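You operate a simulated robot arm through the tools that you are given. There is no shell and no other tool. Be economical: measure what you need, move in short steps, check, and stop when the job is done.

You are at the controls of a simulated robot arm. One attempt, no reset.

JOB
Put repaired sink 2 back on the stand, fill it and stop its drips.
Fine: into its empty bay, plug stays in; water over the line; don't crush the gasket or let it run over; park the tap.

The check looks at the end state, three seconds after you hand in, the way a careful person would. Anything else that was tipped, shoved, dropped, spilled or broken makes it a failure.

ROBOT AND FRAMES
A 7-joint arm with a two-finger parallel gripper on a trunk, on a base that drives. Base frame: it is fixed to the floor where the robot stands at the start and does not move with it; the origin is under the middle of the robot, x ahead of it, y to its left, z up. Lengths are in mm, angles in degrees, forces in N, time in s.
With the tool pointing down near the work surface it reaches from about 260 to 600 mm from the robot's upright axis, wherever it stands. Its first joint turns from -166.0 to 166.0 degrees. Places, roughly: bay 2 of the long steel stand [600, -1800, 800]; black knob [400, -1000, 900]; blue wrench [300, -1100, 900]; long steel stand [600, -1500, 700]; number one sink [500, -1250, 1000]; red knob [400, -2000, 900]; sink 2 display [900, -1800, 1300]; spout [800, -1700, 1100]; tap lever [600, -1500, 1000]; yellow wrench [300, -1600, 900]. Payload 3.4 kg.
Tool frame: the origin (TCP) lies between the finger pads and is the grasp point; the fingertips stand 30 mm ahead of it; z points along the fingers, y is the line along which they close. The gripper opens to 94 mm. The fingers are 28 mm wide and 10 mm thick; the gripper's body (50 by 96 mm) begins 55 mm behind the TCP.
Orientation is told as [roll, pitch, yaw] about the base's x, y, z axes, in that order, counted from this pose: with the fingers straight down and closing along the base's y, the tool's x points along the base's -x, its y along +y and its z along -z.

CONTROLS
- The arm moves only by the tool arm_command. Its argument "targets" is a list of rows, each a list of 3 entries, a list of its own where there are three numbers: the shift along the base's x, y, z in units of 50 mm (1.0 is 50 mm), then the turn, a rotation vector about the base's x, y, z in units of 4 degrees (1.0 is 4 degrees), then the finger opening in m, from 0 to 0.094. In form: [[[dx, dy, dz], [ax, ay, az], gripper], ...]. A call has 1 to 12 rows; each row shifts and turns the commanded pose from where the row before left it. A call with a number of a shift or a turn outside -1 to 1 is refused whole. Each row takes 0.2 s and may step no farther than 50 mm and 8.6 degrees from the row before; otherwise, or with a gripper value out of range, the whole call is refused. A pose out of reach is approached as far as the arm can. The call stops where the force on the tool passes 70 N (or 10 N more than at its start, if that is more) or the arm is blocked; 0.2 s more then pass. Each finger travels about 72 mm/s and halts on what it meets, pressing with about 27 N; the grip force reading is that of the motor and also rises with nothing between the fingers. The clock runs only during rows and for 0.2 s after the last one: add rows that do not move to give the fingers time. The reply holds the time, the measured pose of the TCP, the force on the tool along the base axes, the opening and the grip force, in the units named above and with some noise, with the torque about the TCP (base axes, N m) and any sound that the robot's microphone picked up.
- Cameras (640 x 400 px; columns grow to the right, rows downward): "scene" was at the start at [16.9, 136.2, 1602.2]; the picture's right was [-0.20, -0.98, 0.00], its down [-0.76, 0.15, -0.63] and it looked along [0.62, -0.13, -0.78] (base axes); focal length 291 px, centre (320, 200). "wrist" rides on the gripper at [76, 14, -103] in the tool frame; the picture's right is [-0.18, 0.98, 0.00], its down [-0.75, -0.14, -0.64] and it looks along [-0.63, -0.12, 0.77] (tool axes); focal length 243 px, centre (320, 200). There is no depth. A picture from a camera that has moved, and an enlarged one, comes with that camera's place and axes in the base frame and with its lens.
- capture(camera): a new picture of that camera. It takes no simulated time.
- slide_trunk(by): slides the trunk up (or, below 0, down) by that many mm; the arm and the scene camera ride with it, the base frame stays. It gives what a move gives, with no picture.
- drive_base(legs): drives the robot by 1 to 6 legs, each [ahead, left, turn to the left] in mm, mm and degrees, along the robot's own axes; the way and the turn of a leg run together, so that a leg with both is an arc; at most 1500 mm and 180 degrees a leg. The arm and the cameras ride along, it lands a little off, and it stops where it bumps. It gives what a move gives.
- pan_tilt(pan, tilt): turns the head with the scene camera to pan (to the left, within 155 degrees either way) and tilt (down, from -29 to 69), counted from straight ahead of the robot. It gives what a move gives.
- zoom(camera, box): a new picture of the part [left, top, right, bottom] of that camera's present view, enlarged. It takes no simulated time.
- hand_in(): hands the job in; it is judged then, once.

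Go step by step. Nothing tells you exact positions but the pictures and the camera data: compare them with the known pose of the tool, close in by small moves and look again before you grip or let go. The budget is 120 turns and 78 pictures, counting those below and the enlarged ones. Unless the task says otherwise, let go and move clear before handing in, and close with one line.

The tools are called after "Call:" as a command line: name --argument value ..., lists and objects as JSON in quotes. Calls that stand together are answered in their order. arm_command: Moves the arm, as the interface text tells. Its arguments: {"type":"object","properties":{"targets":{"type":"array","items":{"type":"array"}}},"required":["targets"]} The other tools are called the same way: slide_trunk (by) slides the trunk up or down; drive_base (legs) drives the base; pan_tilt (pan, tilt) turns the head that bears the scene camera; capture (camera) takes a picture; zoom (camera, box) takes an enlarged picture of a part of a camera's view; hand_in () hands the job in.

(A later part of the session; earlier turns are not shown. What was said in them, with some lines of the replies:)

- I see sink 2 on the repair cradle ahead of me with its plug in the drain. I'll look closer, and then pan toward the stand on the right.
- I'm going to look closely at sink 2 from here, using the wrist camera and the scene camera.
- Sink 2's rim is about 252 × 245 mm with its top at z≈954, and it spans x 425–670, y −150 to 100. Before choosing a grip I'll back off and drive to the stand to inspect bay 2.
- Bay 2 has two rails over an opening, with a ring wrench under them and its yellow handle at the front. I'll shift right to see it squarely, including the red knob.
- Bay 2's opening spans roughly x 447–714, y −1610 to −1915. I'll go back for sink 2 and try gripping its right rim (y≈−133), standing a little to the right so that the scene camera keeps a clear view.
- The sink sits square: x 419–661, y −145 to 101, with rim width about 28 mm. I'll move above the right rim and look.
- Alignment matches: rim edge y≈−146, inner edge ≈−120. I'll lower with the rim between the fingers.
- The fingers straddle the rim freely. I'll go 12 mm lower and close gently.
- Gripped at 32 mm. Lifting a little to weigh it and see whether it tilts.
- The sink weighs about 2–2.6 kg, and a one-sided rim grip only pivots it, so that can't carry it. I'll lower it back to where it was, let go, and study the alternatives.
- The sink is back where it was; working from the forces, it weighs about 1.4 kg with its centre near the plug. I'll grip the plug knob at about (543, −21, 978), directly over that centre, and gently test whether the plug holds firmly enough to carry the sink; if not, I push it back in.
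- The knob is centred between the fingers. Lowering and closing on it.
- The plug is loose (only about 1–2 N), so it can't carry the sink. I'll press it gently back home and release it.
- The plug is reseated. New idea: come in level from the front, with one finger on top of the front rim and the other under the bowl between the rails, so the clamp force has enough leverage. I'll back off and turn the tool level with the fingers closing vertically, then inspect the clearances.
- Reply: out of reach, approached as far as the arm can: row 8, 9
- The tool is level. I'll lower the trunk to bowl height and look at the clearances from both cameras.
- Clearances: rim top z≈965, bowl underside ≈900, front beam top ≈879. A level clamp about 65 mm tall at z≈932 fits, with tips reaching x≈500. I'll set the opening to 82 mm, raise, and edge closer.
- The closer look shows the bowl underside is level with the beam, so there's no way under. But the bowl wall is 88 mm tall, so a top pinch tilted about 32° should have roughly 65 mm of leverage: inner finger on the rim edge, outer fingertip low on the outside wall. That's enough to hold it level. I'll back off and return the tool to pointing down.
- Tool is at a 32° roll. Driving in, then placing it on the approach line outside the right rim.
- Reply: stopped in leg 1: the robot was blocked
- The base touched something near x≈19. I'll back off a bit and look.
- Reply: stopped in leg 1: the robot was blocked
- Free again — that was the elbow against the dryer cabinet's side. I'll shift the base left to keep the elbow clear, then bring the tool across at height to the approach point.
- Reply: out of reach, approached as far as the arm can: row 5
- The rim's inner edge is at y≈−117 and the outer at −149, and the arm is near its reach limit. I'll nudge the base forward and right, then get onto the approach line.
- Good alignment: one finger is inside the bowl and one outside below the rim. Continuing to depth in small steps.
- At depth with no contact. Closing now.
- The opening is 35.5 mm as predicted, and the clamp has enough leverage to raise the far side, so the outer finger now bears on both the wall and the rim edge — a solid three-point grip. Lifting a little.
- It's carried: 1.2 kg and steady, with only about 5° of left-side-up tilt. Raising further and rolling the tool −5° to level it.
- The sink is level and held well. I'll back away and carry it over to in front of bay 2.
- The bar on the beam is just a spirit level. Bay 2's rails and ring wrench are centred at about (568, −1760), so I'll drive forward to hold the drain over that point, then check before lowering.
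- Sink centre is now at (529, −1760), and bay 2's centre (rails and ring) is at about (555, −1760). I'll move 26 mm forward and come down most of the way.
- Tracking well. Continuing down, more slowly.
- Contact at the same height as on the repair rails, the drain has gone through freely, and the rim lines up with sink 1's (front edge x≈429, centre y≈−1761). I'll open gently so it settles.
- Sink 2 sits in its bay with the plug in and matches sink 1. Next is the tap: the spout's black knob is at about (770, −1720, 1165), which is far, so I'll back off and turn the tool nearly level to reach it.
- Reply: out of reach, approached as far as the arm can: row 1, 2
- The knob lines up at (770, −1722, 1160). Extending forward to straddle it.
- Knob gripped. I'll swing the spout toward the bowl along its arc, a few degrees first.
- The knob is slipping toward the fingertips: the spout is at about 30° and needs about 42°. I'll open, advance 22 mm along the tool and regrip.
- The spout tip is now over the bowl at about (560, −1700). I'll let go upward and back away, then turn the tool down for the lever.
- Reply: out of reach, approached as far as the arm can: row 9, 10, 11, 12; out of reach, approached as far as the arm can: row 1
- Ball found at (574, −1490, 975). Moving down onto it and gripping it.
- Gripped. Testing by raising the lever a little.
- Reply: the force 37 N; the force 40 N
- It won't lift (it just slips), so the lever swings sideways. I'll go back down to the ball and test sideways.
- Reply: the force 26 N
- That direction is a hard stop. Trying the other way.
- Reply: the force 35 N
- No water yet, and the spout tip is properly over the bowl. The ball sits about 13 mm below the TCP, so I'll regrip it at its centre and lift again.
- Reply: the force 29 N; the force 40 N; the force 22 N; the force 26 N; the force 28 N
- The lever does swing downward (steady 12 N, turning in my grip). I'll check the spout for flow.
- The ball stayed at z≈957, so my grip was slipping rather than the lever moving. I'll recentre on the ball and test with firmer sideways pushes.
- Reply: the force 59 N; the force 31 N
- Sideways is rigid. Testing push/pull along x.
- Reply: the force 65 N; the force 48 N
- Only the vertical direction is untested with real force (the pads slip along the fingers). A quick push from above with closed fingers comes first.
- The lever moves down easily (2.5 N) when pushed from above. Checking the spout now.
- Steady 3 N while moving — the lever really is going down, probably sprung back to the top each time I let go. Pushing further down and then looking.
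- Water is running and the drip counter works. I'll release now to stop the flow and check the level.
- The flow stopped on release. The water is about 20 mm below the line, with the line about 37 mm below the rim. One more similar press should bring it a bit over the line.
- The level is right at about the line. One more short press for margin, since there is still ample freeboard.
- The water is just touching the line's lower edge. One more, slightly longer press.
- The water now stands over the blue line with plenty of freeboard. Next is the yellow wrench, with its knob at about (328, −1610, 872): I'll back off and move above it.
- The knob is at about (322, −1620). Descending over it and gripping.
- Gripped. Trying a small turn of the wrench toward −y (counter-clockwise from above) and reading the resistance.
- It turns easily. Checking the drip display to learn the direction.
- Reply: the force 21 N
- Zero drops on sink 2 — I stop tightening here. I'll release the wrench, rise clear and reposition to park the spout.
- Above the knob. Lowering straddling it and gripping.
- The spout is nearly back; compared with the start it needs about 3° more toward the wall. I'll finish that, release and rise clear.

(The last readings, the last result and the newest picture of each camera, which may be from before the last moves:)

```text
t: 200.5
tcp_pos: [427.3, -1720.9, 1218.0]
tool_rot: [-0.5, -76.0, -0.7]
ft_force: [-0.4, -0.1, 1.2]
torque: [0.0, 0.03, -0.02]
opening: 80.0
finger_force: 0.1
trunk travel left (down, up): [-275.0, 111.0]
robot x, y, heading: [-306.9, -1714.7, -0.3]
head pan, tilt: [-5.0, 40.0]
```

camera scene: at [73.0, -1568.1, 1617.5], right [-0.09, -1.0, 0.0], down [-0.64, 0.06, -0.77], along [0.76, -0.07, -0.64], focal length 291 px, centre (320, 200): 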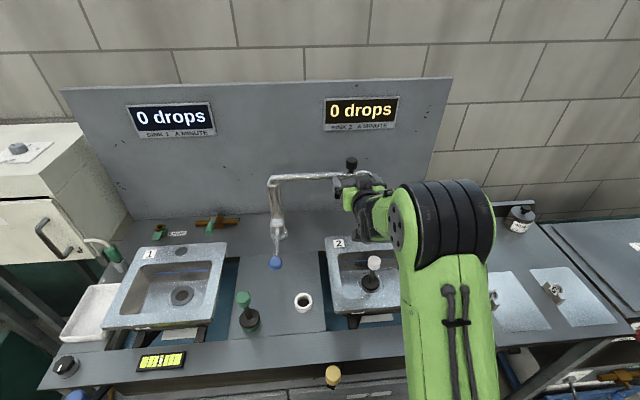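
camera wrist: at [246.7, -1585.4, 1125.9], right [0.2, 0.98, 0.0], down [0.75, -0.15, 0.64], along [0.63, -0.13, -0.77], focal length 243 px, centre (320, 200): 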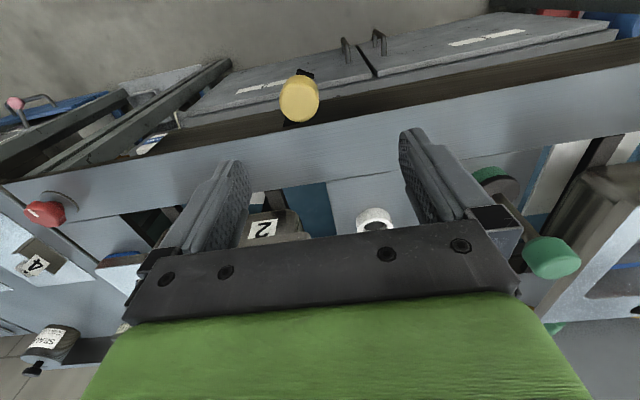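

Call:
drive_base --legs '[[0, -400, 0]]'

Call:
pan_tilt --pan 14 --tilt 38

Call:
zoom --camera "scene" --box '[180, 50, 460, 290]'

```text
t: 203.0
tcp_pos: [425.4, -2125.7, 1216.8]
tool_rot: [-0.3, -76.1, -0.9]
ft_force: [-0.4, -0.1, -0.1]
torque: [0.02, -0.01, -0.01]
opening: 80.1
finger_force: 0.1
trunk travel left (down, up): [-275.0, 111.0]
robot x, y, heading: [-309.8, -2113.4, -0.2]
head pan, tilt: [-5.0, 40.0]
```

```text
t: 203.8
tcp_pos: [424.3, -2124.4, 1218.7]
tool_rot: [-0.5, -76.2, -0.8]
ft_force: [-0.7, 0.2, 0.4]
torque: [-0.02, -0.01, 0.0]
opening: 79.8
finger_force: 0.0
trunk travel left (down, up): [-275.0, 111.0]
robot x, y, heading: [-311.3, -2118.6, -0.5]
head pan, tilt: [14.0, 38.0]
```

```text
1.67 times, centred on (320, 170) of scene
camera zoom: at [-283.7, -1945.1, 1620.6], right [0.23, -0.97, 0.0], down [-0.6, -0.14, -0.79], along [0.77, 0.18, -0.62], focal length 485 px, centre (320, 250)
```

zoom: 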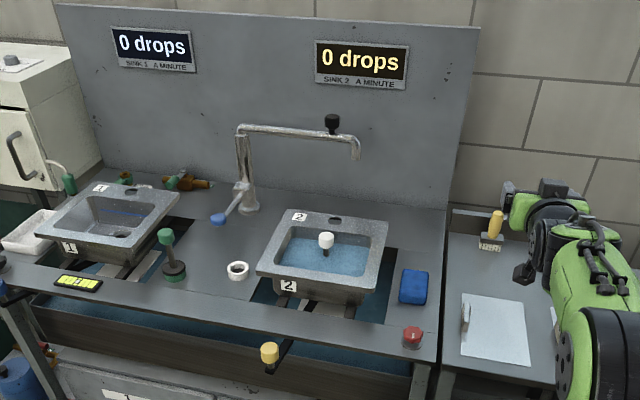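

Sink 2 is in its bay, filled over the line with its plug in, showing 0 drops. The spout is parked, nothing else looks disturbed and the arm is clear, so I'm handing in.

Call:
hand_in

```text
The job is handed in.
```

I handed the job in with sink 2 back in its bay with the plug seated, filled to just over the line, reading 0 drops a minute, and the spout swung back to about where it started.
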